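You operate a simulated robot arm through the tools that you are given. There is no shell and no other tool.

The job below is to be done with a simulated robot arm. You get a single attempt, and the scene is never put back.

JOB
Test the sample door's earth strap and tighten the loose wing nut.
Fine: tester on, green earth magnet in its brass cup, blue probe on the frame pad and the door pad, over 50 is a fault; probe back, tester off; touch nothing else on the fixture. Set down upright: green earth magnet.

The check looks at the end state, three seconds after you hand in, the way a careful person would. Anything else that was tipped, shoved, dropped, spilled or broken makes it a failure.

ROBOT AND FRAMES
A 7-joint arm with a two-finger parallel gripper, fixed in place. Base frame: the origin is at the foot of the arm, x ahead of it, y to its left, z up. Lengths are in mm, angles in rad, forces in N, time in s.
Its first joint turns from -2.897 to 2.897 rad. Payload 4.4 kg.
Tool frame: the origin (TCP) lies between the finger pads and is the grasp point; the fingertips stand 23 mm ahead of it; z points along the fingers, y is the line along which they close. The gripper opens to 94 mm. The fingers are 38 mm wide and 10 mm thick; the gripper's body (54 by 96 mm) begins 39 mm behind the TCP.
Orientation is that of the tool frame in the base frame, as [roll, pitch, yaw] about the fixed x, y, z axes, in that order (R = Rz(yaw) Ry(pitch) Rx(roll)). With the fingers straight down and closing along the base's y, the tool's x points along the base's -x, its y along +y and its z along -z.

CONTROLS
- The arm moves only by the tool arm_command. Its argument "commands" is a list of rows, each an object of numbers (a shift or turn left out is 0, a gripper value left out holds the last): "x", "y", "z": the shift along the tool's x, y, z in units of 20 mm (1.0 is 20 mm); "ax", "ay", "az": the turn, a rotation vector about the tool's x, y, z in units of 5 degrees (1.0 is 5 degrees). In form: [{"x": .., "y": .., "z": .., "ax": .., "ay": .., "az": ..}, ...]. A call has 1 to 20 rows; each row shifts and turns the commanded pose from where the row before left it, along the tool's axes as they then stand. "grip" is the closure, from 0 (fully open) to 1 (shut), set as the call begins (left out, the last holds). A call with a number of a shift or a turn outside -1 to 1 is refused whole. A row lasts 0.2 s, in which the tool goes at most 50 mm and 0.15 rad; a call with a longer step from one row to the next is refused whole, and so is a gripper value outside its range. Where a pose cannot be reached the arm comes as near as it can. A force on the tool above 90 N (or 10 N above the force at the start of the call, whichever is more), or a blocked arm, ends the call early, and 0.2 s more pass. The fingers move at their own pace (about 72 mm/s each) and stop on an object; they squeeze with about 23 N. The grip force told is the motor's: it shows also when the fingers shut on nothing. Time passes only in rows, and 0.2 s behind the last, so rows that do not move let the fingers close. The reply holds the time, the measured pose of the TCP, the force on the tool along the base axes, the opening and the grip force, in the units named above and with some noise, with the torque about the TCP (base axes, N m) and any sound that the robot's microphone picked up, and new pictures: "pictures" is both (left out), scene, wrist or none.
- Cameras (640 x 400 px; columns grow to the right, rows downward): "scene" is fixed at [220.4, -650.6, 1286.3]; the picture's right is [0.60, -0.80, 0.00], its down [-0.35, -0.26, -0.90] and it looks along [0.72, 0.54, -0.43] (base axes); focal length 353 px, centre (320, 200). "wrist" rides on the gripper at [86, 16, -74] in the tool frame; the picture's right is [-0.18, 0.98, 0.00], its down [-0.58, -0.11, -0.81] and it looks along [-0.79, -0.15, 0.59] (tool axes); focal length 243 px, centre (320, 200). There is no depth. A picture from a camera that has moved, and an enlarged one, comes with that camera's place and axes in the base frame and with its lens.
- enlarge(camera, box): a new picture of the part [left, top, right, bottom] of that camera's present view, enlarged. It takes no simulated time.
- finish_job(): hands the job in; it is judged then, once.

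Nothing tells you positions but the pictures and the camera data. Unless the task says otherwise, let go and move clear before handing in.

The tools are called after "Call:" by a JSON object that holds its "fn" and its "kwargs". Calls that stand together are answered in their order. arm_command: Moves the arm, as the interface text tells. Its arguments: {"type":"object","properties":{"commands":{"type":"array","items":{"type":"object","properties":{"x":{"type":"number"},"y":{"type":"number"},"z":{"type":"number"},"ax":{"type":"number"},"ay":{"type":"number"},"az":{"type":"number"}}}},"grip":{"type":"number"},"pictures":{"type":"string","enum":["both","scene","wrist","none"]}},"required":["commands"]} The other tools are called the same way: enlarge (camera, box) takes an enlarged picture of a part of a camera's view; finish_job () hands the job in.

At the start:

```text
time: 0.0
tcp_pos: [784.3, -8.1, 1106.0]
tcp_rot: [-3.141, 0.0, 3.14]
wrist_force: [-0.8, 0.4, 0.2]
wrist_torque: [-0.01, -0.03, -0.02]
opening: 93.9
grasp_force: 0.1
```

scene: 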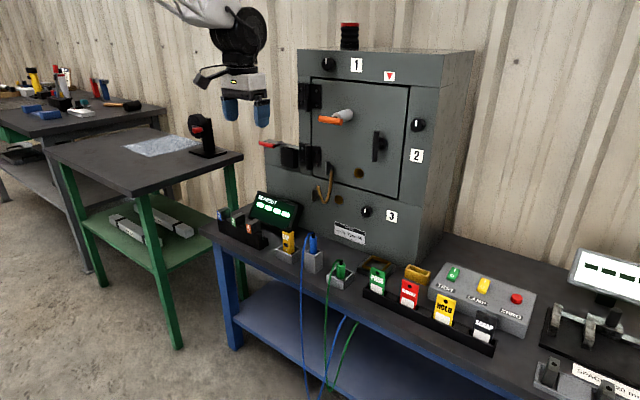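
wrist: 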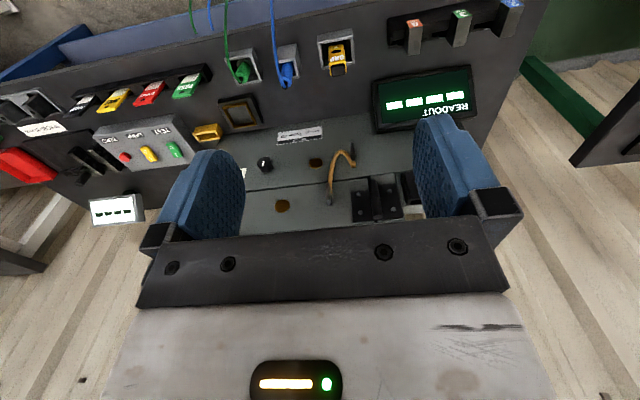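

I see a cabinet (fixture) with a door, an earth strap near the bottom hinge, a bench with tester box, probes in holders, readout and switches. I'll look closer before moving anything.

Call:
{"fn": "enlarge", "kwargs": {"camera": "scene", "box": [200, 180, 400, 305]}}

Call:
{"fn": "enlarge", "kwargs": {"camera": "scene", "box": [340, 220, 540, 345]}}

Call:
{"fn": "enlarge", "kwargs": {"camera": "scene", "box": [250, 40, 480, 184]}}

Call:
{"fn": "enlarge", "kwargs": {"camera": "wrist", "box": [200, 0, 560, 225]}}

Call:
{"fn": "enlarge", "kwargs": {"camera": "scene", "box": [480, 225, 640, 400]}}

```text
3.20 times, centred on (300, 242) of scene
camera zoom: at [220.4, -650.6, 1286.3], right [0.6, -0.8, 0.0], down [-0.35, -0.26, -0.9], along [0.72, 0.54, -0.43], focal length 1130 px, centre (384, 64)
```

zoom: 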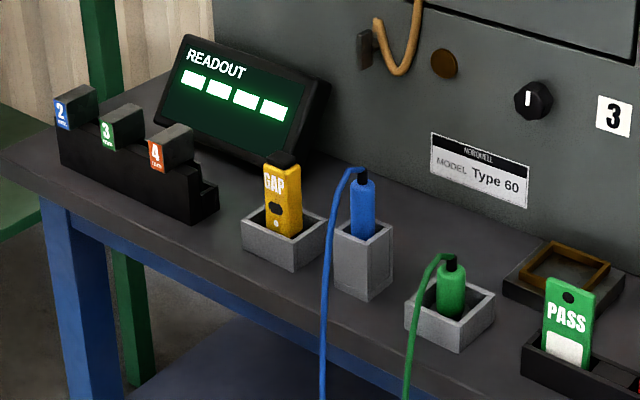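

```text
3.20 times, centred on (440, 282) of scene
camera zoom: at [220.4, -650.6, 1286.3], right [0.6, -0.8, 0.0], down [-0.35, -0.26, -0.9], along [0.72, 0.54, -0.43], focal length 1130 px, centre (-64, -64)
```

zoom: 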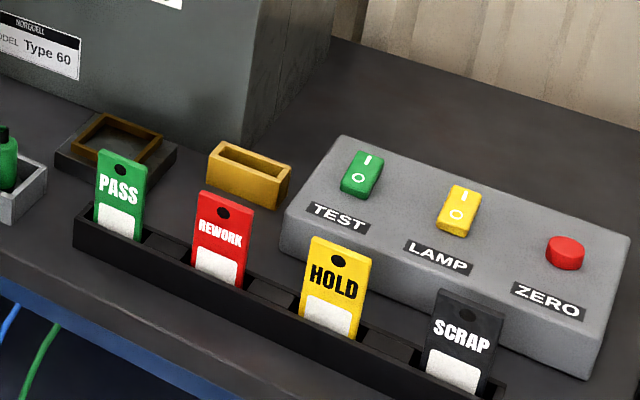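

```text
2.78 times, centred on (365, 112) of scene
camera zoom: at [220.4, -650.6, 1286.3], right [0.6, -0.8, 0.0], down [-0.35, -0.26, -0.9], along [0.72, 0.54, -0.43], focal length 981 px, centre (195, 444)
```

zoom: 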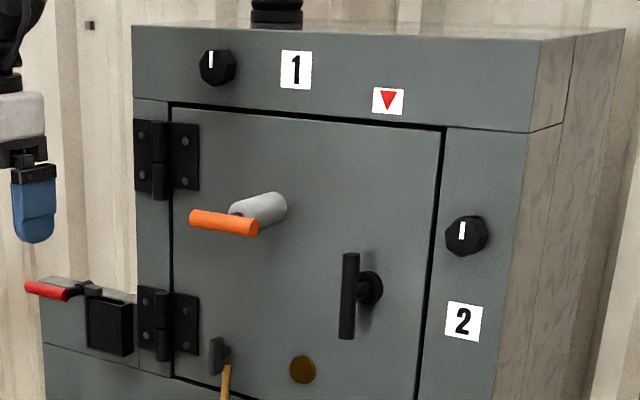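

```text
1.78 times, centred on (380, 112) of wrist
camera zoom: at [697.7, 8.4, 1180.7], right [0.18, 0.98, 0.0], down [0.58, -0.11, 0.81], along [0.79, -0.15, -0.59], focal length 431 px, centre (213, 356)
```

zoom: 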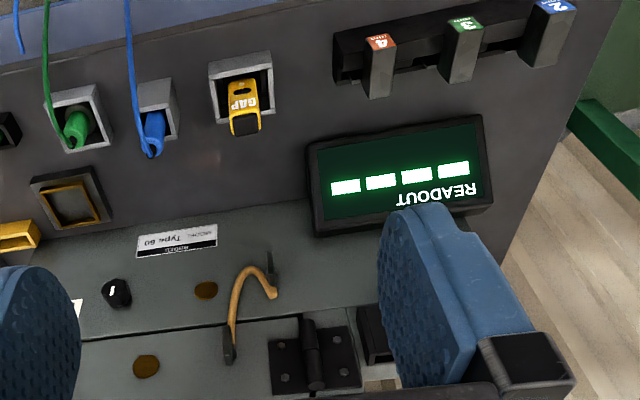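

```text
2.29 times, centred on (560, 312) of scene
camera zoom: at [220.4, -650.6, 1286.3], right [0.6, -0.8, 0.0], down [-0.35, -0.26, -0.9], along [0.72, 0.54, -0.43], focal length 807 px, centre (-229, -57)
```

zoom: 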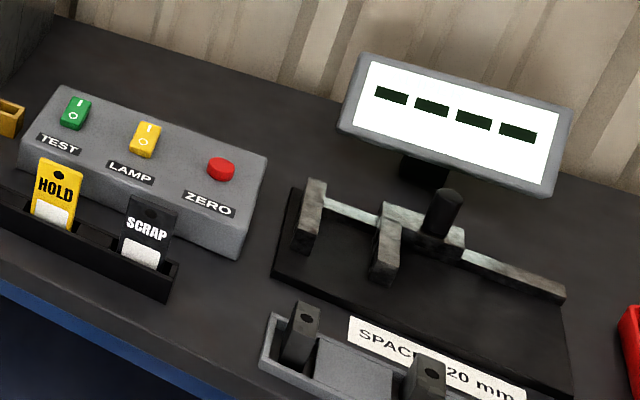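

The tester box (TEST/LAMP/ZERO), blue probe, green magnet, brass-framed tray and the strap with two end fasteners are visible, and my triangulation puts the fixture face at about x=1090. I'll zoom in harder on the strap, pads, cups and switches.

Call:
{"fn": "enlarge", "kwargs": {"camera": "scene", "box": [295, 150, 375, 214]}}

Call:
{"fn": "enlarge", "kwargs": {"camera": "wrist", "box": [300, 130, 400, 210]}}

Call:
{"fn": "enlarge", "kwargs": {"camera": "wrist", "box": [180, 20, 300, 150]}}

Call:
{"fn": "enlarge", "kwargs": {"camera": "scene", "box": [300, 225, 440, 310]}}

Call:
{"fn": "enlarge", "kwargs": {"camera": "scene", "box": [250, 120, 330, 184]}}

```text
6.25 times, centred on (335, 182) of scene
camera zoom: at [220.4, -650.6, 1286.3], right [0.6, -0.8, 0.0], down [-0.35, -0.26, -0.9], along [0.72, 0.54, -0.43], focal length 2207 px, centre (226, 312)
```

zoom: 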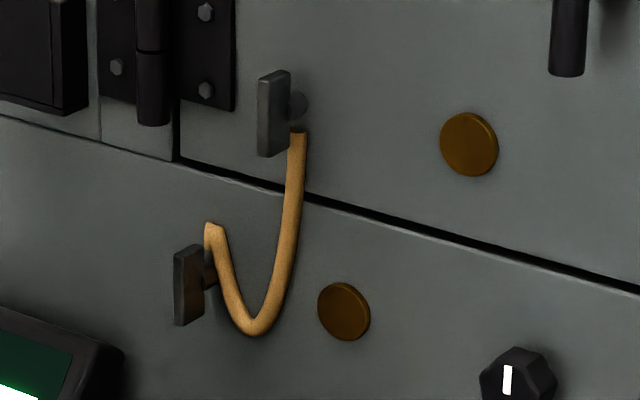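

```text
5.00 times, centred on (350, 170) of wrist
camera zoom: at [697.7, 8.4, 1180.7], right [0.18, 0.98, 0.0], down [0.58, -0.11, 0.81], along [0.79, -0.15, -0.59], focal length 1213 px, centre (170, 350)
```

zoom: 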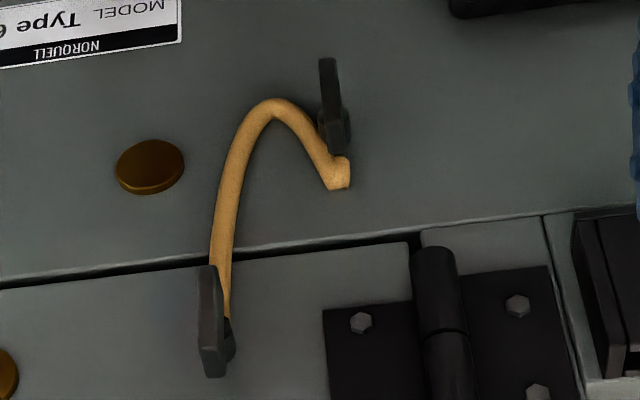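

```text
3.08 times, centred on (240, 85) of wrist
camera zoom: at [697.7, 8.4, 1180.7], right [0.18, 0.98, 0.0], down [0.58, -0.11, 0.81], along [0.79, -0.15, -0.59], focal length 746 px, centre (566, 554)
```

zoom: 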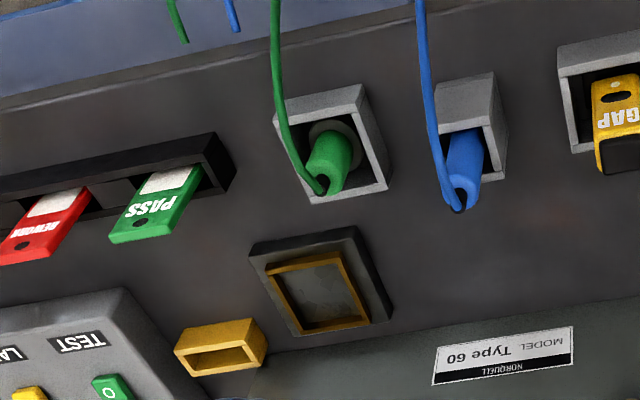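

```text
4.57 times, centred on (370, 268) of scene
camera zoom: at [220.4, -650.6, 1286.3], right [0.6, -0.8, 0.0], down [-0.35, -0.26, -0.9], along [0.72, 0.54, -0.43], focal length 1614 px, centre (91, -109)
```

zoom: 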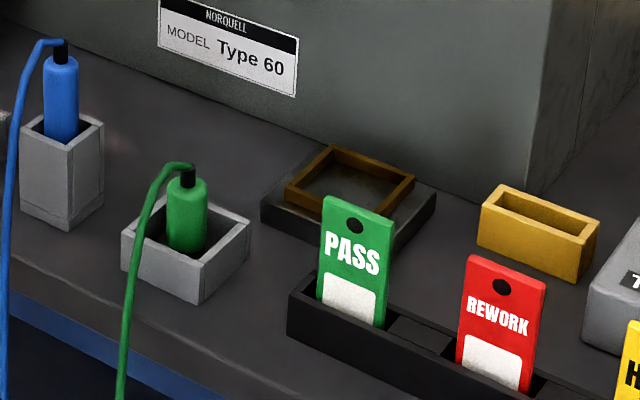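

```text
6.25 times, centred on (290, 152) of scene
camera zoom: at [220.4, -650.6, 1286.3], right [0.6, -0.8, 0.0], down [-0.35, -0.26, -0.9], along [0.72, 0.54, -0.43], focal length 2207 px, centre (508, 500)
```

zoom: 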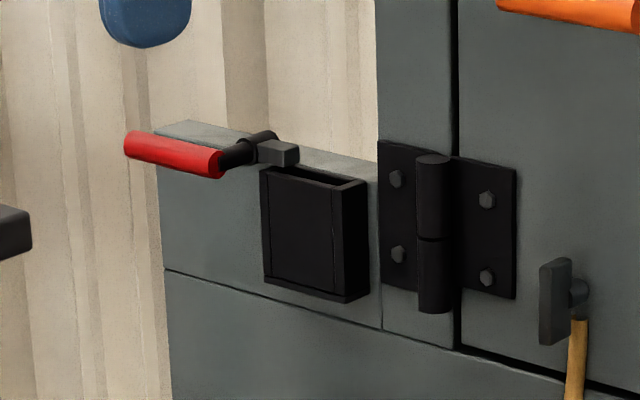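

Everything needed is identified: brass-framed tray at about (1023,-262,642), green magnet (921,-200), blue probe (923,-99), TEST rocker (1073,-472,672), door pad (1089,-146,893), frame pad (1090,-77,781), and two paddle nuts at the strap ends. I'll first test rolling the wrist in free air so that the camera ends up above the tool when it is tilted outward.

Call:
{"fn": "arm_command", "kwargs": {"commands": [{"az": -1}, {"az": -1}, {"az": -1}, {"az": -1}, {"az": -1}, {"az": -1}, {"az": -1}, {"az": -1}, {"az": -1}, {"az": -1}], "pictures": "scene"}}

```text
time: 2.2
tcp_pos: [784.9, -7.8, 1106.7]
tcp_rot: [-3.14, 0.0, -2.267]
wrist_force: [-0.2, -0.5, -0.6]
wrist_torque: [0.01, 0.01, -0.01]
opening: 94.0
grasp_force: 0.1
```

scene: 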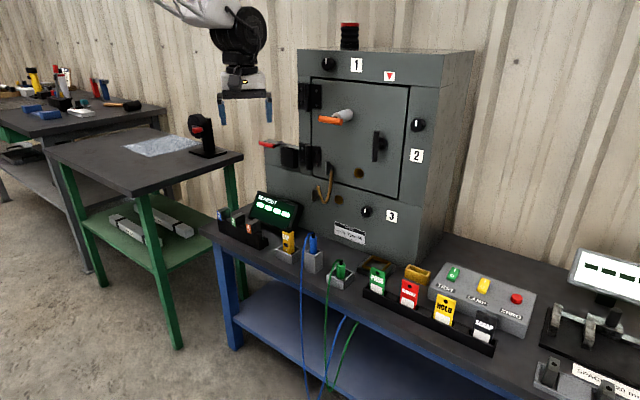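

The roll works so far in this direction. Continuing toward 180°.

Call:
{"fn": "arm_command", "kwargs": {"commands": [{"az": -1}, {"az": -1}, {"az": -1}, {"az": -1}, {"az": -1}, {"az": -1}, {"az": -1}, {"az": -1}, {"az": -1}, {"az": -1}, {"az": -1}, {"az": -1}, {"az": -1}, {"az": -1}, {"az": -1}, {"az": -1}, {"az": -1}, {"az": -1}, {"az": -1}, {"az": -1}], "pictures": "scene"}}

```text
time: 6.4
tcp_pos: [783.3, -8.2, 1105.7]
tcp_rot: [-3.141, -0.001, -0.521]
wrist_force: [0.5, -0.3, 0.5]
wrist_torque: [0.06, 0.01, 0.0]
opening: 93.9
grasp_force: 0.1
```

scene: 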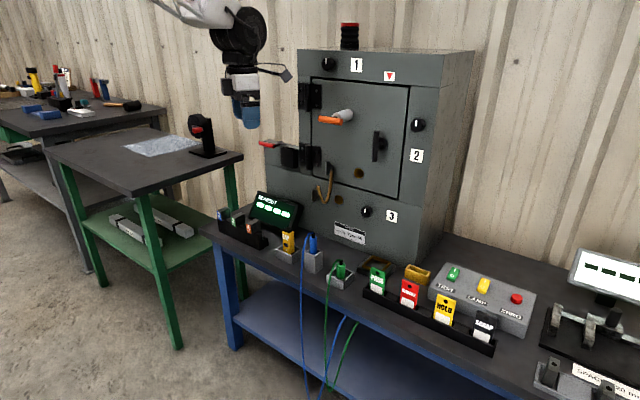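

The 180° roll is reachable. Now I turn to the TEST-box azimuth and move toward a viewing position above/before it.

Call:
{"fn": "arm_command", "kwargs": {"commands": [{"az": -0.625}, {"az": -0.625}, {"x": 0.647, "y": 0.9616, "z": 0.4875}, {"x": 0.647, "y": 0.9616, "z": 0.4875}, {"x": 0.647, "y": 0.9616, "z": 0.4875}, {"x": 0.647, "y": 0.9616, "z": 0.4875}, {"x": 0.647, "y": 0.9616, "z": 0.4875}, {"x": 0.647, "y": 0.9616, "z": 0.4875}, {"x": 0.647, "y": 0.9616, "z": 0.4875}, {"x": 0.647, "y": 0.9616, "z": 0.4875}, {"x": 0.647, "y": 0.9616, "z": 0.4875}, {"x": 0.647, "y": 0.9616, "z": 0.4875}, {"x": 0.647, "y": 0.9616, "z": 0.4875}, {"x": 0.647, "y": 0.9616, "z": 0.4875}, {"x": 0.647, "y": 0.9616, "z": 0.4875}, {"x": 0.647, "y": 0.9616, "z": 0.4875}, {"x": 0.647, "y": 0.9616, "z": 0.4875}, {"x": 0.647, "y": 0.9616, "z": 0.4875}], "pictures": "both"}}

```text
time: 10.2
tcp_pos: [864.9, -295.9, 956.2]
tcp_rot: [3.115, -0.005, -0.442]
wrist_force: [0.5, 1.0, -0.1]
wrist_torque: [0.01, 0.01, -0.01]
opening: 94.0
grasp_force: 0.1
out of reach, approached as far as the arm can: row 13, 14, 15, 16, 17, 18
camera wrist: at [935.3, -345.1, 1032.2], right [-0.59, -0.81, 0.03], down [-0.47, 0.37, 0.8], along [-0.66, 0.46, -0.6], focal length 243 px, centre (320, 200)
```

scene: 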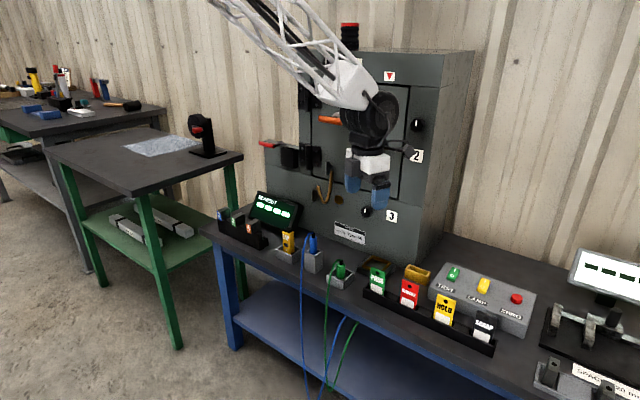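
wrist: 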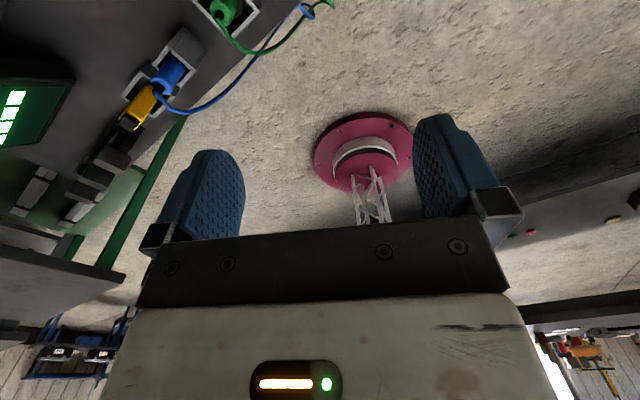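

The arm hit its reach limit with the tool vertical here, so I'll tilt the tool outward, which brings the wrist back in and extends the reach. I'll check what the camera sees.

Call:
{"fn": "arm_command", "kwargs": {"commands": [{"ay": 1}, {"ay": 1}, {"ay": 1}, {"ay": 1}, {"ay": 1}, {"ay": 1}, {"ay": 1}, {"ay": 1}, {"ay": 1}], "pictures": "both"}}

```text
time: 12.4
tcp_pos: [864.5, -287.5, 923.9]
tcp_rot: [3.138, -0.749, -0.413]
wrist_force: [-0.3, -0.2, 1.2]
wrist_torque: [0.06, 0.03, -0.01]
opening: 94.0
grasp_force: 0.0
out of reach, approached as far as the arm can: row 1
stopped in row 9: the arm was blocked; the commanded pose is now the measured one
camera wrist: at [868.1, -307.1, 1037.4], right [-0.52, -0.85, -0.12], down [-0.85, 0.49, 0.19], along [-0.1, 0.2, -0.97], focal length 243 px, centre (320, 200)
```

scene: 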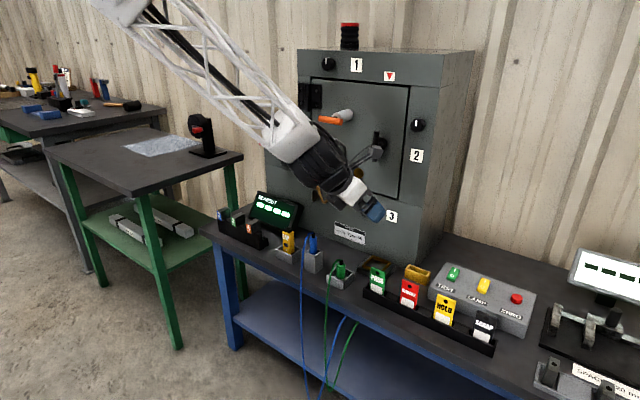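
wrist: 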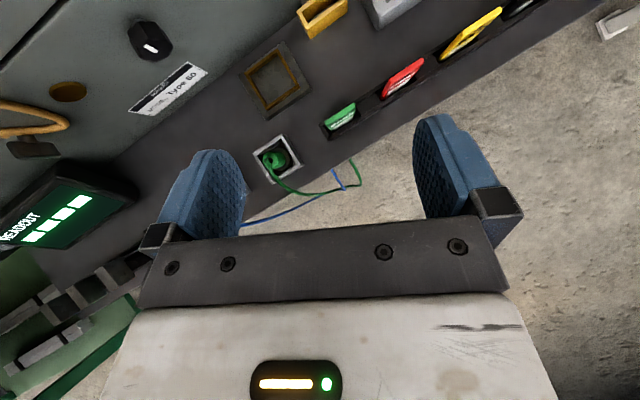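

The camera now looks straight down with the bench in view; the tray, magnet holder and tags are clear of the tool. I'll move sideways to the TEST azimuth and lower slightly, then probe how far out the arm reaches.

Call:
{"fn": "arm_command", "kwargs": {"commands": [{"x": -0.64, "y": 0.84, "z": 0.688}, {"x": -0.64, "y": 0.84, "z": 0.688}, {"x": -0.64, "y": 0.84, "z": 0.688}, {"x": -0.64, "y": 0.84, "z": 0.688}, {"x": -0.64, "y": 0.84, "z": 0.688}], "pictures": "both", "grip": 1}}

```text
time: 13.6
tcp_pos: [832.5, -365.0, 833.4]
tcp_rot: [3.137, -0.755, -0.413]
wrist_force: [0.6, -0.6, 0.2]
wrist_torque: [-0.03, 0.01, 0.02]
opening: 0.0
grasp_force: 22.8
camera wrist: at [835.7, -384.2, 946.3], right [-0.52, -0.85, -0.12], down [-0.85, 0.49, 0.19], along [-0.1, 0.2, -0.97], focal length 243 px, centre (320, 200)
```

scene: 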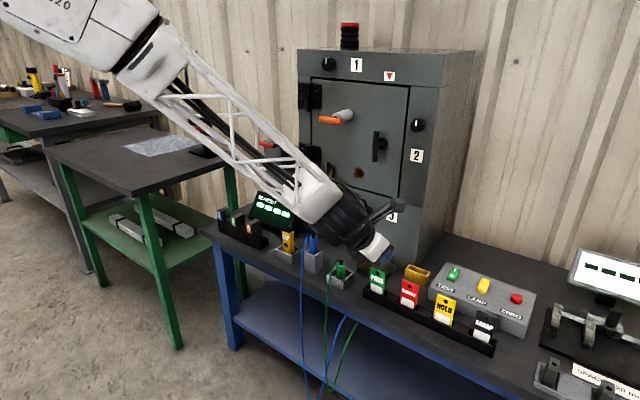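
wrist: 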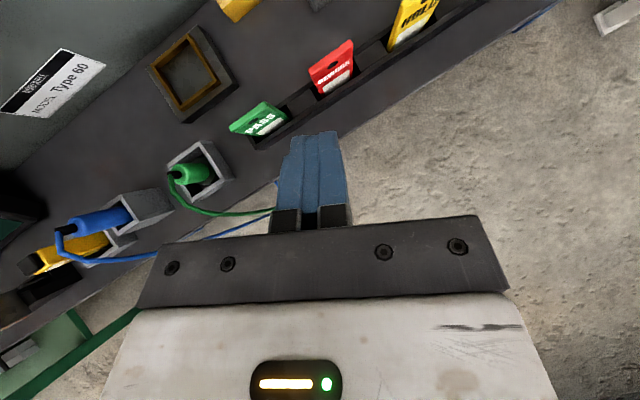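

Now extend radially outward at this height toward the TEST box to see how far the arm reaches.

Call:
{"fn": "arm_command", "kwargs": {"commands": [{"x": 0.728, "z": 0.685}, {"x": 0.728, "z": 0.685}, {"x": 0.728, "z": 0.685}, {"x": 0.728, "z": 0.685}, {"x": 0.728, "z": 0.685}, {"x": 0.728, "z": 0.685}, {"x": 0.728, "z": 0.685}, {"x": 0.728, "z": 0.685}], "pictures": "both"}}

```text
time: 15.4
tcp_pos: [977.1, -430.2, 833.8]
tcp_rot: [3.138, -0.757, -0.411]
wrist_force: [-0.2, -0.3, -0.3]
wrist_torque: [0.03, 0.03, 0.0]
opening: 0.0
grasp_force: 23.1
camera wrist: at [980.9, -448.8, 947.8], right [-0.52, -0.85, -0.12], down [-0.85, 0.49, 0.19], along [-0.1, 0.2, -0.97], focal length 243 px, centre (320, 200)
```

scene: 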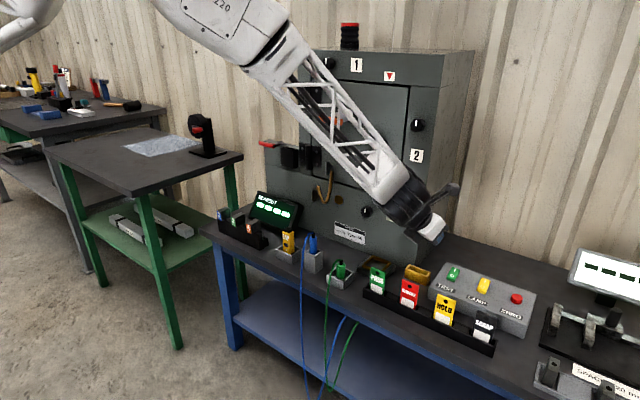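
wrist: 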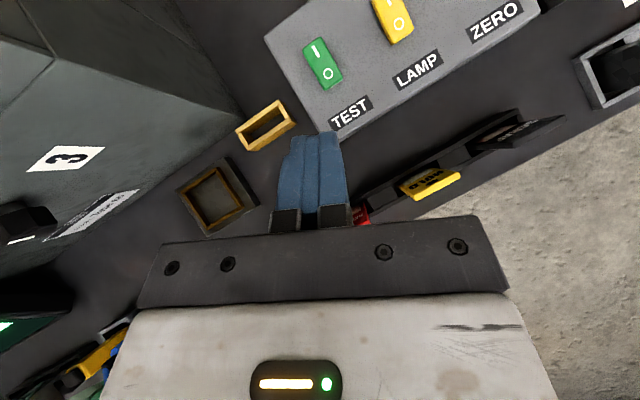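

The arm reaches well; the TEST rocker is confirmed at about (1076,-471,672). I'll zoom in to see the rocker's shape and state.

Call:
{"fn": "enlarge", "kwargs": {"camera": "wrist", "box": [280, 0, 440, 120]}}

Call:
{"fn": "enlarge", "kwargs": {"camera": "scene", "box": [425, 255, 505, 305]}}

Call:
{"fn": "enlarge", "kwargs": {"camera": "wrist", "box": [160, 80, 320, 240]}}

```text
3.33 times, centred on (360, 60) of wrist
camera zoom: at [980.9, -448.8, 947.8], right [-0.52, -0.85, -0.12], down [-0.85, 0.49, 0.19], along [-0.1, 0.2, -0.97], focal length 809 px, centre (187, 667)
```

zoom: 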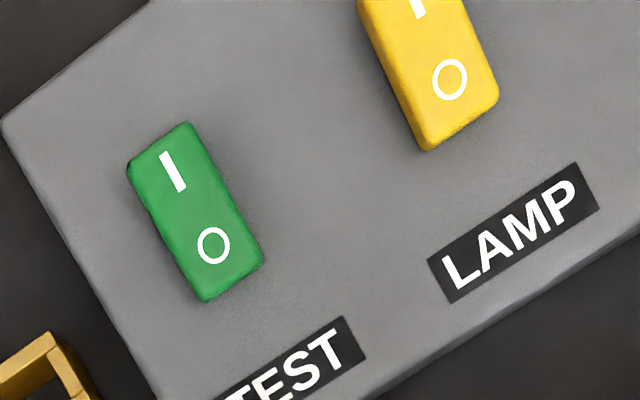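

```text
8.00 times, centred on (465, 280) of scene
camera zoom: at [220.4, -650.6, 1286.3], right [0.6, -0.8, 0.0], down [-0.35, -0.26, -0.9], along [0.72, 0.54, -0.43], focal length 2824 px, centre (-840, -440)
```

zoom: 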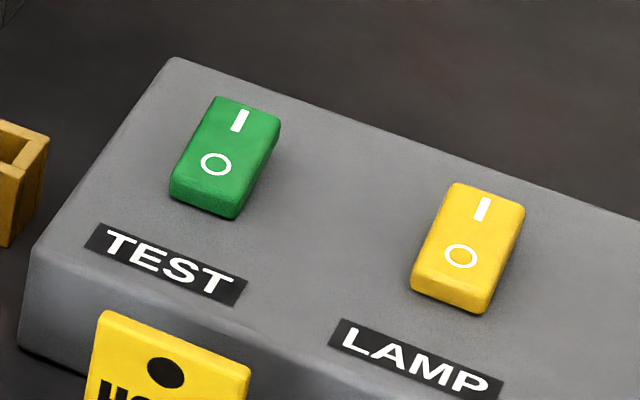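

```text
2.50 times, centred on (240, 160) of wrist
camera zoom: at [980.9, -448.8, 947.8], right [-0.52, -0.85, -0.12], down [-0.85, 0.49, 0.19], along [-0.1, 0.2, -0.97], focal length 606 px, centre (520, 300)
```

zoom: 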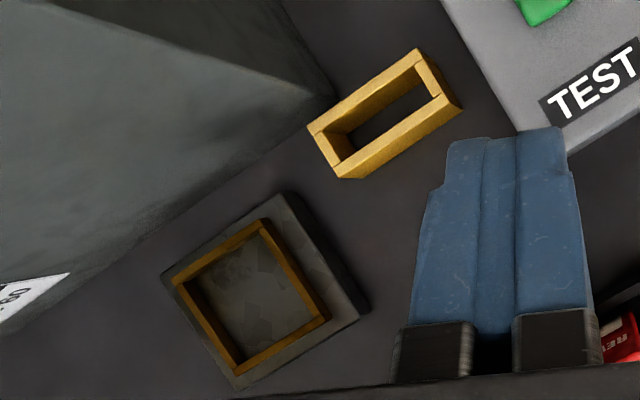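

The TEST rocker's "I" end is at about (1089,-470) and "O" at (1064,-470). I'll bring the closed fingertips just above the "I" end.

Call:
{"fn": "arm_command", "kwargs": {"commands": [{"x": 0.116, "y": -0.053, "z": 0.915}, {"x": 0.116, "y": -0.053, "z": 0.915}, {"x": 0.116, "y": -0.053, "z": 0.915}, {"x": 0.116, "y": -0.053, "z": 0.915}, {"x": 0.116, "y": -0.053, "z": 0.915}, {"x": 0.116, "y": -0.053, "z": 0.915}, {"x": 0.116, "y": -0.053, "z": 0.915}, {"x": 0.116, "y": -0.053, "z": 0.915}], "pictures": "both"}}

```text
time: 17.2
tcp_pos: [1077.7, -464.8, 746.7]
tcp_rot: [3.136, -0.757, -0.41]
wrist_force: [-0.1, -0.8, 0.6]
wrist_torque: [-0.01, 0.0, 0.01]
opening: 0.2
grasp_force: 23.8
out of reach, approached as far as the arm can: row 8
camera wrist: at [1081.7, -483.4, 860.0], right [-0.52, -0.85, -0.12], down [-0.85, 0.49, 0.19], along [-0.1, 0.2, -0.97], focal length 243 px, centre (320, 200)
```

scene: 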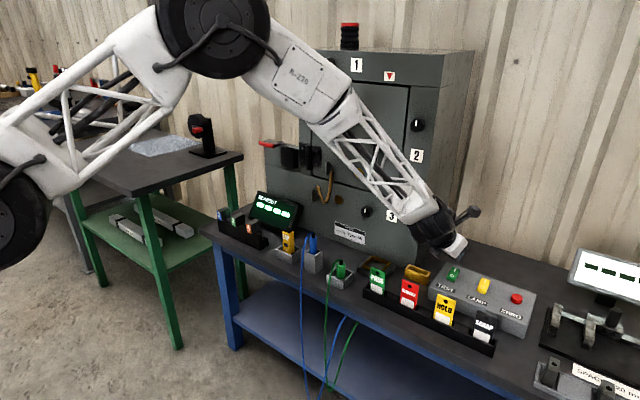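
wrist: 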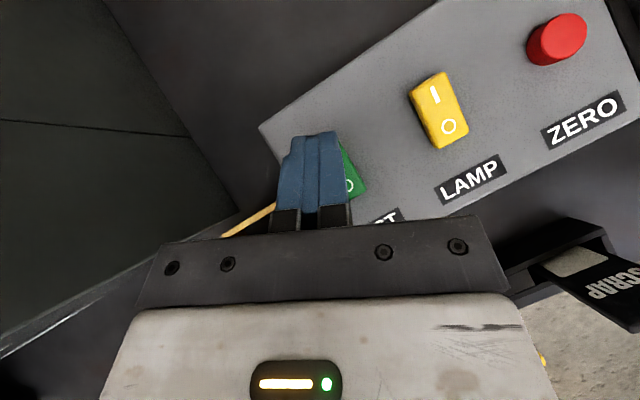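

I'm at the reach limit with this tilt; a bit more outward tilt should give the last few millimetres. I'll tilt 10° more.

Call:
{"fn": "arm_command", "kwargs": {"commands": [{"ay": 0.7}, {"ay": 0.7}, {"ay": 0.6}], "pictures": "both"}}

```text
time: 18.0
tcp_pos: [1093.7, -472.5, 758.2]
tcp_rot: [3.138, -0.868, -0.41]
wrist_force: [-0.3, 0.9, 0.4]
wrist_torque: [0.01, 0.1, 0.01]
opening: 0.1
grasp_force: 23.7
out of reach, approached as far as the arm can: row 1, 2
camera wrist: at [1087.0, -486.3, 872.2], right [-0.51, -0.85, -0.14], down [-0.86, 0.5, 0.08], along [0.0, 0.16, -0.99], focal length 243 px, centre (320, 200)
```

scene: 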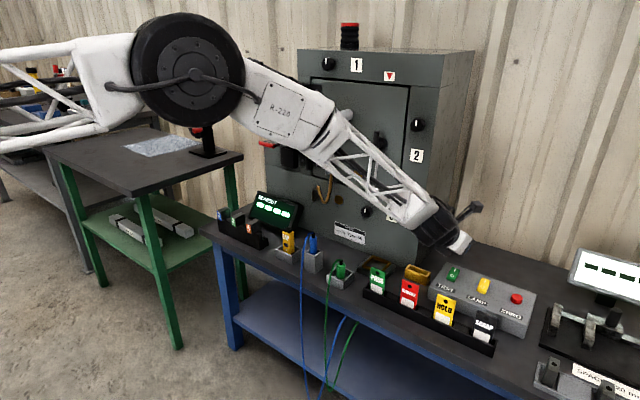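
wrist: 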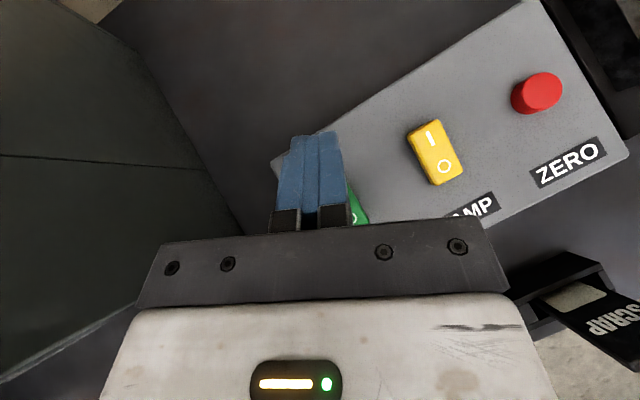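

The arm drifted slightly while near its limit; I'll let it settle and read the pose again.

Call:
{"fn": "arm_command", "kwargs": {"commands": [{}, {}], "pictures": "none"}}

```text
time: 18.6
tcp_pos: [1093.1, -471.7, 756.0]
tcp_rot: [3.136, -0.864, -0.411]
wrist_force: [-0.2, 0.1, -0.6]
wrist_torque: [0.01, 0.0, 0.01]
opening: 0.0
grasp_force: 23.0
```

Near its limit the arm can't tilt further, so I'll instead reduce the tilt to about 33° from vertical, which should keep it inside the reachable range, and re-check the pose.

Call:
{"fn": "arm_command", "kwargs": {"commands": [{"ay": -1}, {"ay": -1}, {"ay": -1}, {"ay": -1}, {}], "pictures": "both"}}

```text
time: 19.8
tcp_pos: [1097.7, -474.2, 757.1]
tcp_rot: [3.113, -0.577, -0.422]
wrist_force: [-0.7, -1.1, 0.6]
wrist_torque: [-0.04, -0.02, 0.03]
opening: 0.0
grasp_force: 23.1
out of reach, approached as far as the arm can: row 1, 2
camera wrist: at [1121.4, -499.7, 867.8], right [-0.56, -0.83, -0.08], down [-0.79, 0.5, 0.36], along [-0.26, 0.26, -0.93], focal length 243 px, centre (320, 200)
```

scene: 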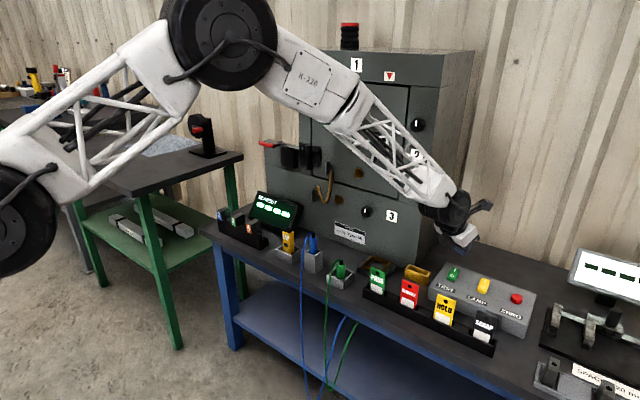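
wrist: 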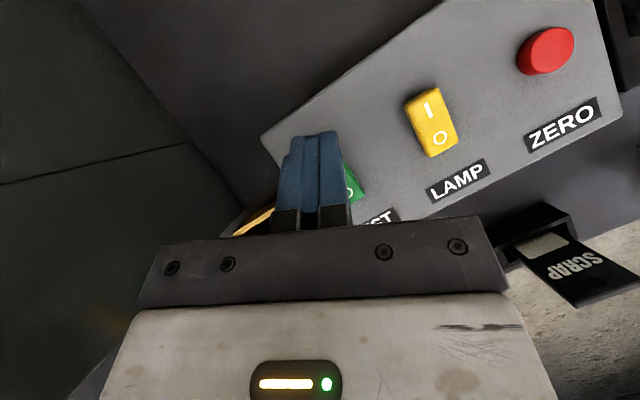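

Now reachable at (1098,-474,757). I'll come slightly back and down to hover close above the "I" end of the TEST rocker.

Call:
{"fn": "arm_command", "kwargs": {"commands": [{"x": -0.537, "y": -0.02, "z": 0.485}, {"x": -0.537, "y": -0.02, "z": 0.485}, {"x": -0.537, "y": -0.02, "z": 0.485}, {}], "pictures": "both"}}

```text
time: 20.8
tcp_pos: [1089.1, -469.3, 716.4]
tcp_rot: [3.118, -0.576, -0.42]
wrist_force: [-0.2, -0.1, 0.1]
wrist_torque: [0.01, -0.01, 0.01]
opening: 0.3
grasp_force: 23.3
camera wrist: at [1111.6, -494.4, 825.8], right [-0.55, -0.83, -0.08], down [-0.79, 0.49, 0.36], along [-0.26, 0.26, -0.93], focal length 243 px, centre (320, 200)
```

scene: 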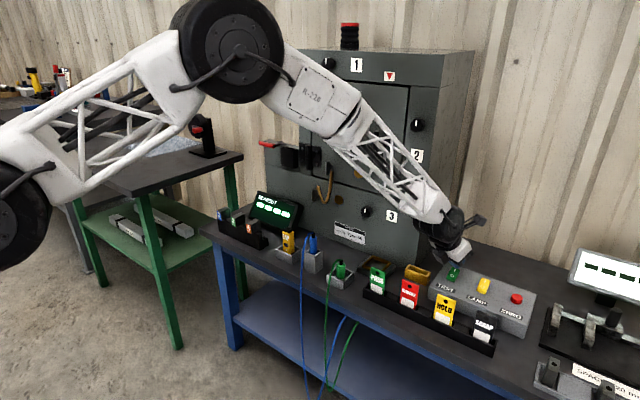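
wrist: 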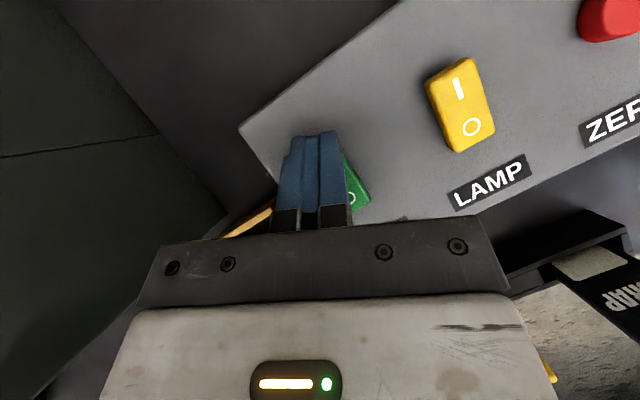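

Call:
{"fn": "enlarge", "kwargs": {"camera": "scene", "box": [420, 220, 516, 290]}}

Call:
{"fn": "enlarge", "kwargs": {"camera": "wrist", "box": [230, 100, 430, 225]}}

```text
5.71 times, centred on (468, 255) of scene
camera zoom: at [220.4, -650.6, 1286.3], right [0.6, -0.8, 0.0], down [-0.35, -0.26, -0.9], along [0.72, 0.54, -0.43], focal length 2017 px, centre (-526, -114)
```

zoom: 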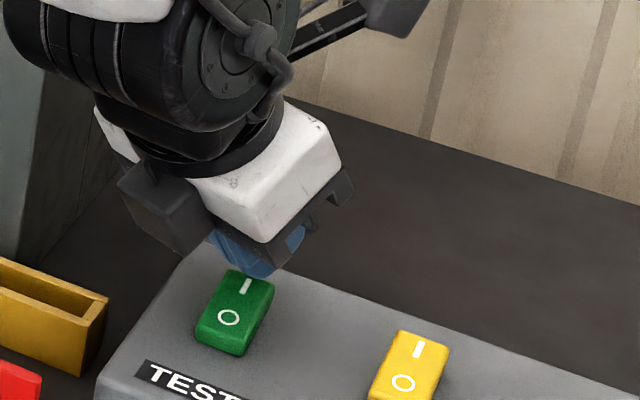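

```text
3.20 times, centred on (330, 162) of wrist
camera zoom: at [1111.6, -494.4, 825.8], right [-0.55, -0.83, -0.08], down [-0.79, 0.49, 0.36], along [-0.26, 0.26, -0.93], focal length 776 px, centre (288, 320)
```

zoom: 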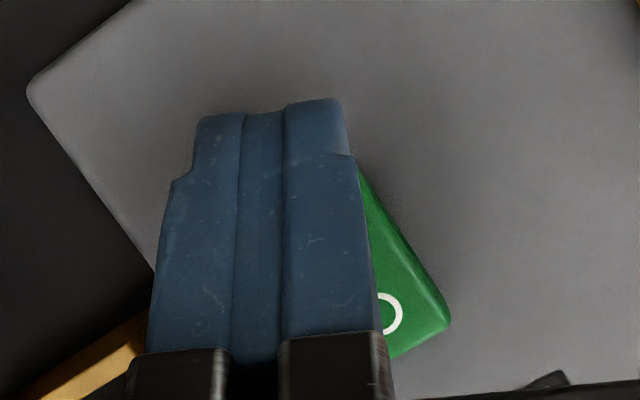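

The fingertip is right above the "I" end. Lowering in small steps and watching the force.

Call:
{"fn": "arm_command", "kwargs": {"commands": [{"x": -0.109, "z": 0.1676}, {"x": -0.109, "z": 0.1676}, {}], "pictures": "none"}}

```text
time: 21.6
tcp_pos: [1089.5, -468.4, 709.0]
tcp_rot: [3.118, -0.579, -0.419]
wrist_force: [5.5, 0.6, 10.2]
wrist_torque: [0.01, -0.13, 0.02]
opening: 0.3
grasp_force: 23.0
```

Contact (about 10 N) at z≈709. Pressing a bit further.

Call:
{"fn": "arm_command", "kwargs": {"commands": [{"x": -0.055, "z": 0.084}, {"x": -0.055, "z": 0.084}, {}], "pictures": "scene"}}

```text
time: 22.4
tcp_pos: [1089.8, -469.4, 709.2]
tcp_rot: [3.118, -0.581, -0.418]
wrist_force: [-2.8, 7.7, 54.1]
wrist_torque: [0.16, 0.29, -0.07]
opening: 0.0
grasp_force: 22.4
```

scene: 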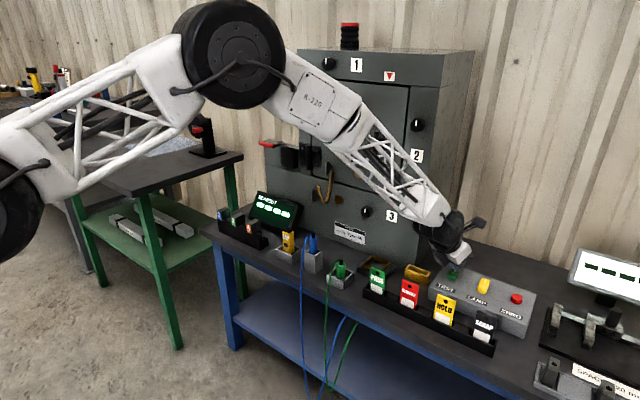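

Call:
{"fn": "enlarge", "kwargs": {"camera": "scene", "box": [240, 180, 320, 240]}}

Call:
{"fn": "enlarge", "kwargs": {"camera": "scene", "box": [430, 235, 490, 290]}}

Call:
{"fn": "enlarge", "kwargs": {"camera": "wrist", "box": [230, 100, 430, 225]}}

```text
6.67 times, centred on (280, 210) of scene
camera zoom: at [220.4, -650.6, 1286.3], right [0.6, -0.8, 0.0], down [-0.35, -0.26, -0.9], along [0.72, 0.54, -0.43], focal length 2354 px, centre (587, 133)
```

zoom: 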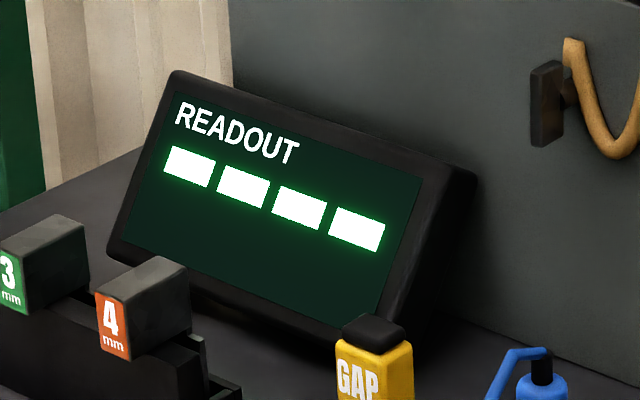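

```text
7.27 times, centred on (460, 262) of scene
camera zoom: at [220.4, -650.6, 1286.3], right [0.6, -0.8, 0.0], down [-0.35, -0.26, -0.9], along [0.72, 0.54, -0.43], focal length 2568 px, centre (-698, -254)
```

zoom: 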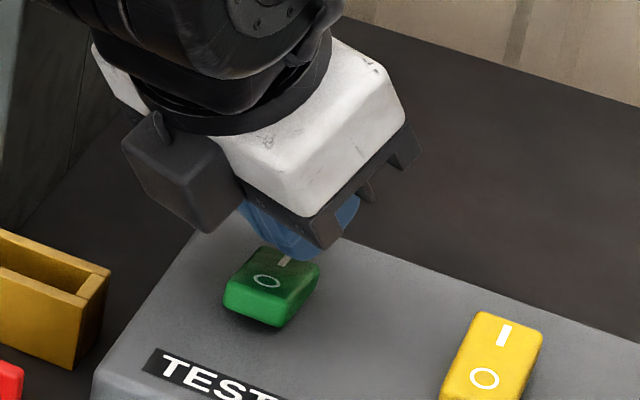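

```text
3.20 times, centred on (330, 162) of wrist
camera zoom: at [1112.7, -495.3, 818.5], right [-0.55, -0.83, -0.08], down [-0.79, 0.5, 0.35], along [-0.25, 0.26, -0.93], focal length 776 px, centre (288, 320)
```

zoom: 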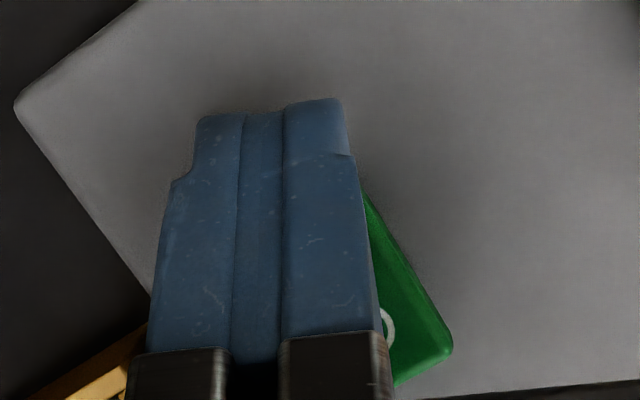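

The rocker has flipped to "I". I'll lift off and check that it stays on and what the readout shows.

Call:
{"fn": "arm_command", "kwargs": {"commands": [{"x": 0.273, "z": -0.419}, {"x": 0.273, "z": -0.419}, {"x": 0.273, "z": -0.419}, {"x": 0.273, "z": -0.419}, {"x": 0.273, "z": -0.419}], "pictures": "scene"}}

Call:
{"fn": "enlarge", "kwargs": {"camera": "scene", "box": [430, 235, 490, 290]}}

Call:
{"fn": "enlarge", "kwargs": {"camera": "scene", "box": [240, 180, 320, 240]}}

```text
time: 23.6
tcp_pos: [1089.6, -468.1, 752.8]
tcp_rot: [3.115, -0.574, -0.421]
wrist_force: [0.4, -1.3, 0.5]
wrist_torque: [0.02, 0.0, -0.02]
opening: 0.2
grasp_force: 23.3
```

scene: 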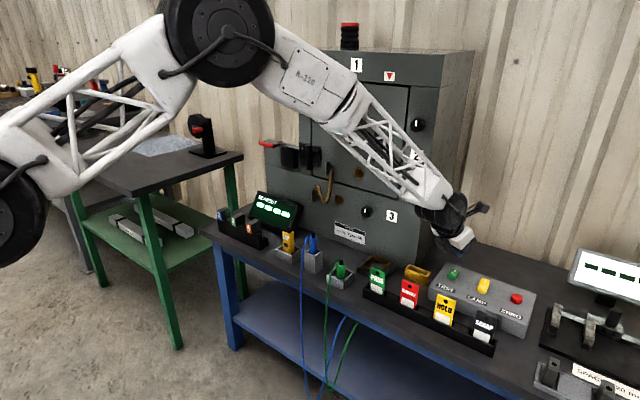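

```text
7.27 times, centred on (460, 262) of scene
camera zoom: at [220.4, -650.6, 1286.3], right [0.6, -0.8, 0.0], down [-0.35, -0.26, -0.9], along [0.72, 0.54, -0.43], focal length 2568 px, centre (-698, -254)
```

zoom: 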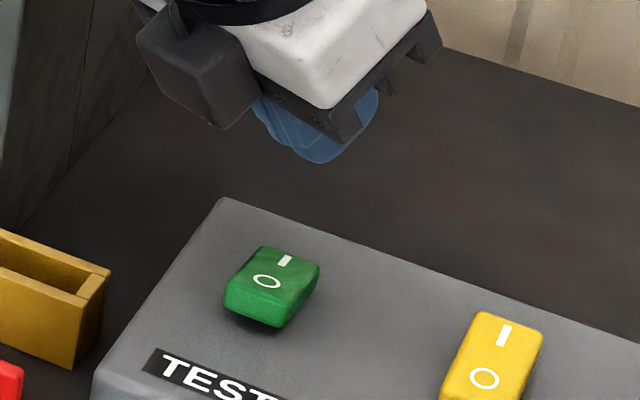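

```text
6.67 times, centred on (280, 210) of scene
camera zoom: at [220.4, -650.6, 1286.3], right [0.6, -0.8, 0.0], down [-0.35, -0.26, -0.9], along [0.72, 0.54, -0.43], focal length 2354 px, centre (587, 133)
```

zoom: 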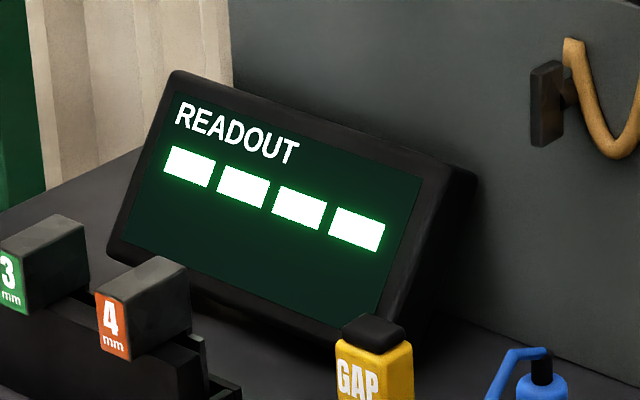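

The rocker stays in the "I" position, so the tester is on. Next is the green magnet: I'll retract inward and up, straighten the yaw, and then go look at the magnet holder closely.

Call:
{"fn": "arm_command", "kwargs": {"commands": [{"x": -0.472, "z": -0.904}, {"x": -0.472, "z": -0.904}, {"x": -0.472, "z": -0.904}, {"x": -0.472, "z": -0.904}, {"x": -0.472, "z": -0.904}, {"x": -0.472, "z": -0.904}, {"x": -0.472, "z": -0.904}, {"x": -0.472, "z": -0.904}, {"x": -0.472, "z": -0.904}, {"ax": 0.7, "az": -0.84, "ay": 0.03}, {"ax": 0.7, "az": -0.84, "ay": 0.03}, {}], "pictures": "scene"}}

```text
time: 26.2
tcp_pos: [946.1, -399.6, 846.2]
tcp_rot: [3.117, -0.576, -0.419]
wrist_force: [-0.4, 0.1, 0.1]
wrist_torque: [0.0, 0.01, 0.0]
opening: 0.0
grasp_force: 23.4
out of reach, approached as far as the arm can: row 10, 11
```

scene: 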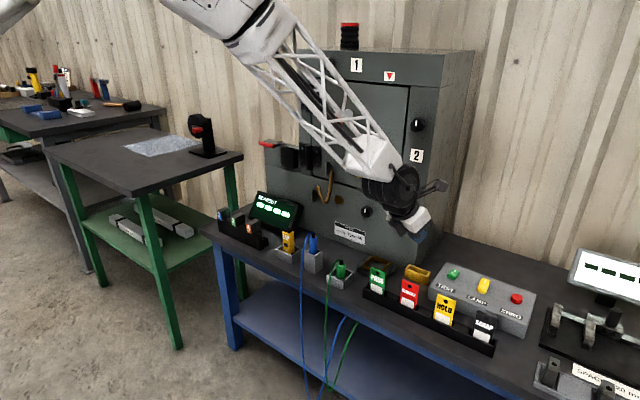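

Yaw is at joint 7's lower limit with the camera on the outward side, so for the magnet I'll roll the tool 180° back (camera on the robot's side), which is comfortable for the wrist. Rotating in free air now.

Call:
{"fn": "arm_command", "kwargs": {"commands": [{"az": 1}, {"az": 1}, {"az": 1}, {"az": 1}, {"az": 1}, {"az": 1}, {"az": 1}, {"az": 1}, {"az": 1}, {"az": 1}, {"az": 1}, {"az": 1}, {"az": 1}, {"az": 1}, {"az": 1}, {"az": 1}, {"az": 1}, {"az": 1}, {"az": 1}, {"az": 1}], "pictures": "none", "grip": 0}}

Call:
{"fn": "arm_command", "kwargs": {"commands": [{"az": 1}, {"az": 1}, {"az": 1}, {"az": 1}, {"az": 1}, {"az": 1}, {"az": 1}, {"az": 1}, {"az": 1}, {"az": 1}, {"az": 1}, {"az": 1}, {"az": 1}, {"az": 1}, {"az": 1}, {"az": 1}, {}], "pictures": "both"}}

```text
time: 30.4
tcp_pos: [946.2, -400.1, 845.6]
tcp_rot: [-2.569, 0.076, -2.152]
wrist_force: [-0.1, -0.8, -0.6]
wrist_torque: [-0.01, 0.01, 0.0]
opening: 93.9
grasp_force: 0.0
```

```text
time: 34.0
tcp_pos: [944.5, -401.5, 844.6]
tcp_rot: [-3.117, 0.575, 2.72]
wrist_force: [0.0, -0.5, -0.5]
wrist_torque: [0.0, 0.01, -0.03]
opening: 93.7
grasp_force: 0.0
camera wrist: at [849.3, -337.7, 859.8], right [0.55, 0.83, 0.08], down [0.01, -0.1, 0.99], along [0.83, -0.55, -0.06], focal length 243 px, centre (320, 200)
```

scene: 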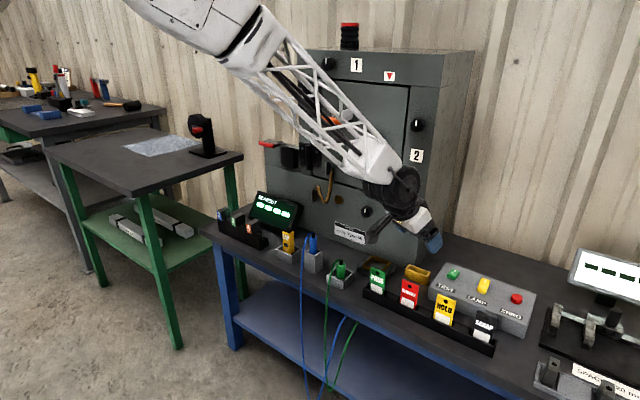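
wrist: 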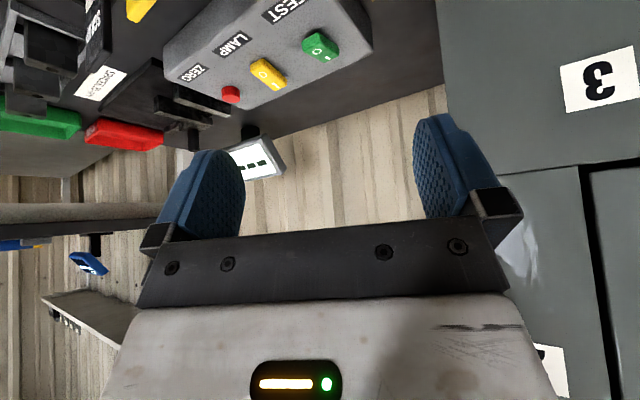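

Now straighten the tool to yaw=π with a 25° outward tilt, and move to just in front of/above the magnet holder.

Call:
{"fn": "arm_command", "kwargs": {"commands": [{"ax": -0.526, "ay": -0.02, "az": -0.81}, {"ax": -0.526, "ay": -0.02, "az": -0.81}, {"ax": -0.526, "ay": -0.02, "az": -0.81}, {"ax": -0.526, "ay": -0.02, "az": -0.81}, {"ax": -0.526, "ay": -0.02, "az": -0.81}, {"ax": -0.14, "ay": 0.795}, {"ax": -0.14, "ay": 0.795}, {"x": 0.35, "y": 0.914, "z": 0.063}, {"x": 0.35, "y": 0.914, "z": 0.063}, {"x": 0.35, "y": 0.914, "z": 0.063}, {"x": 0.35, "y": 0.914, "z": 0.063}, {"x": 0.35, "y": 0.914, "z": 0.063}, {"x": 0.35, "y": 0.914, "z": 0.063}, {"x": 0.35, "y": 0.914, "z": 0.063}, {"x": 0.35, "y": 0.914, "z": 0.063}, {"x": 0.35, "y": 0.914, "z": 0.063}, {"x": 0.35, "y": 0.914, "z": 0.063}, {"x": 0.35, "y": 0.914, "z": 0.063}], "pictures": "both"}}

```text
time: 37.8
tcp_pos: [882.3, -199.7, 797.6]
tcp_rot: [3.141, 0.435, 3.141]
wrist_force: [0.0, 0.7, 0.3]
wrist_torque: [-0.03, 0.03, -0.01]
opening: 94.1
grasp_force: 0.1
camera wrist: at [770.8, -182.3, 828.5], right [0.17, 0.98, 0.08], down [0.19, -0.11, 0.98], along [0.97, -0.15, -0.2], focal length 243 px, centre (320, 200)
```

scene: 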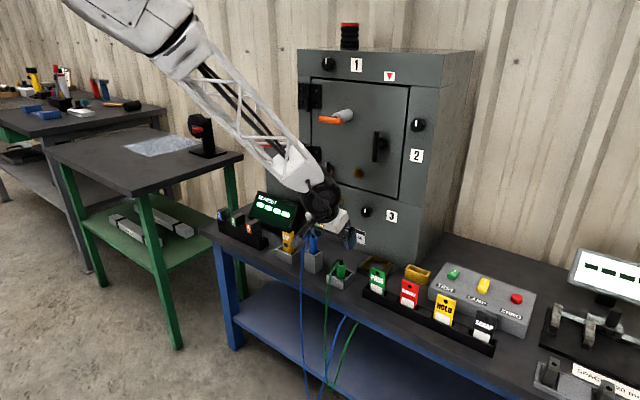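
wrist: 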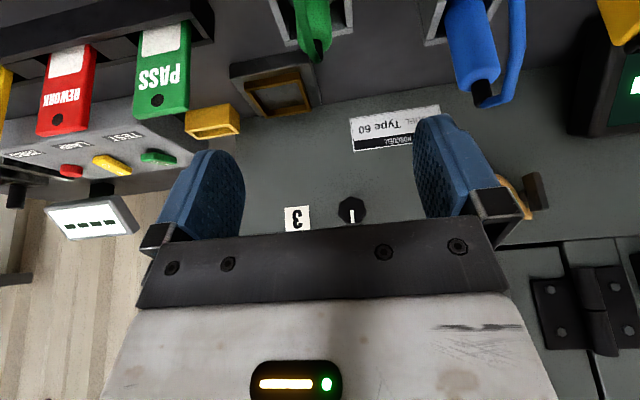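

Call:
{"fn": "enlarge", "kwargs": {"camera": "wrist", "box": [220, 0, 380, 130]}}

Call:
{"fn": "enlarge", "kwargs": {"camera": "scene", "box": [310, 240, 400, 300]}}

```text
3.08 times, centred on (300, 65) of wrist
camera zoom: at [770.8, -182.3, 828.5], right [0.17, 0.98, 0.08], down [0.19, -0.11, 0.98], along [0.97, -0.15, -0.2], focal length 746 px, centre (382, 615)
```

zoom: 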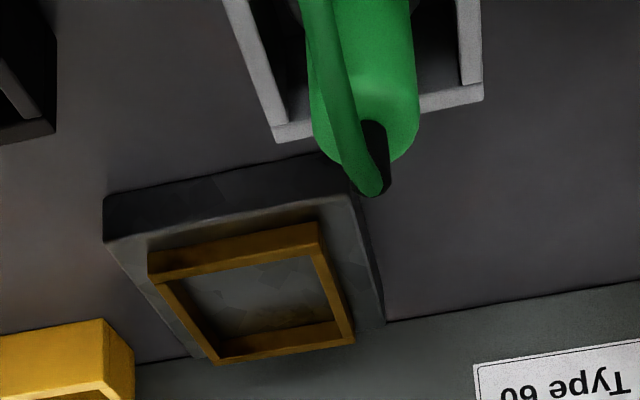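

```text
6.67 times, centred on (355, 270) of scene
camera zoom: at [220.4, -650.6, 1286.3], right [0.6, -0.8, 0.0], down [-0.35, -0.26, -0.9], along [0.72, 0.54, -0.43], focal length 2354 px, centre (87, -267)
```

zoom: 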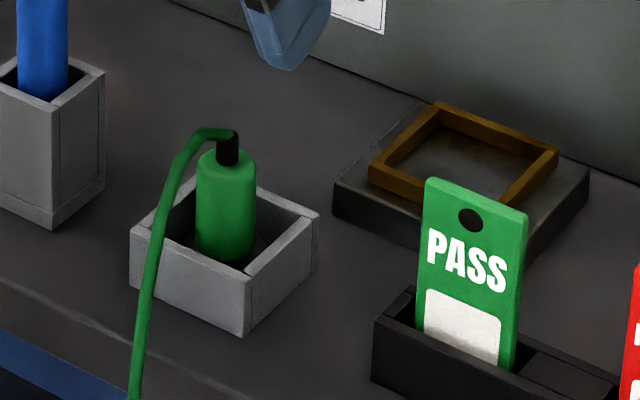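

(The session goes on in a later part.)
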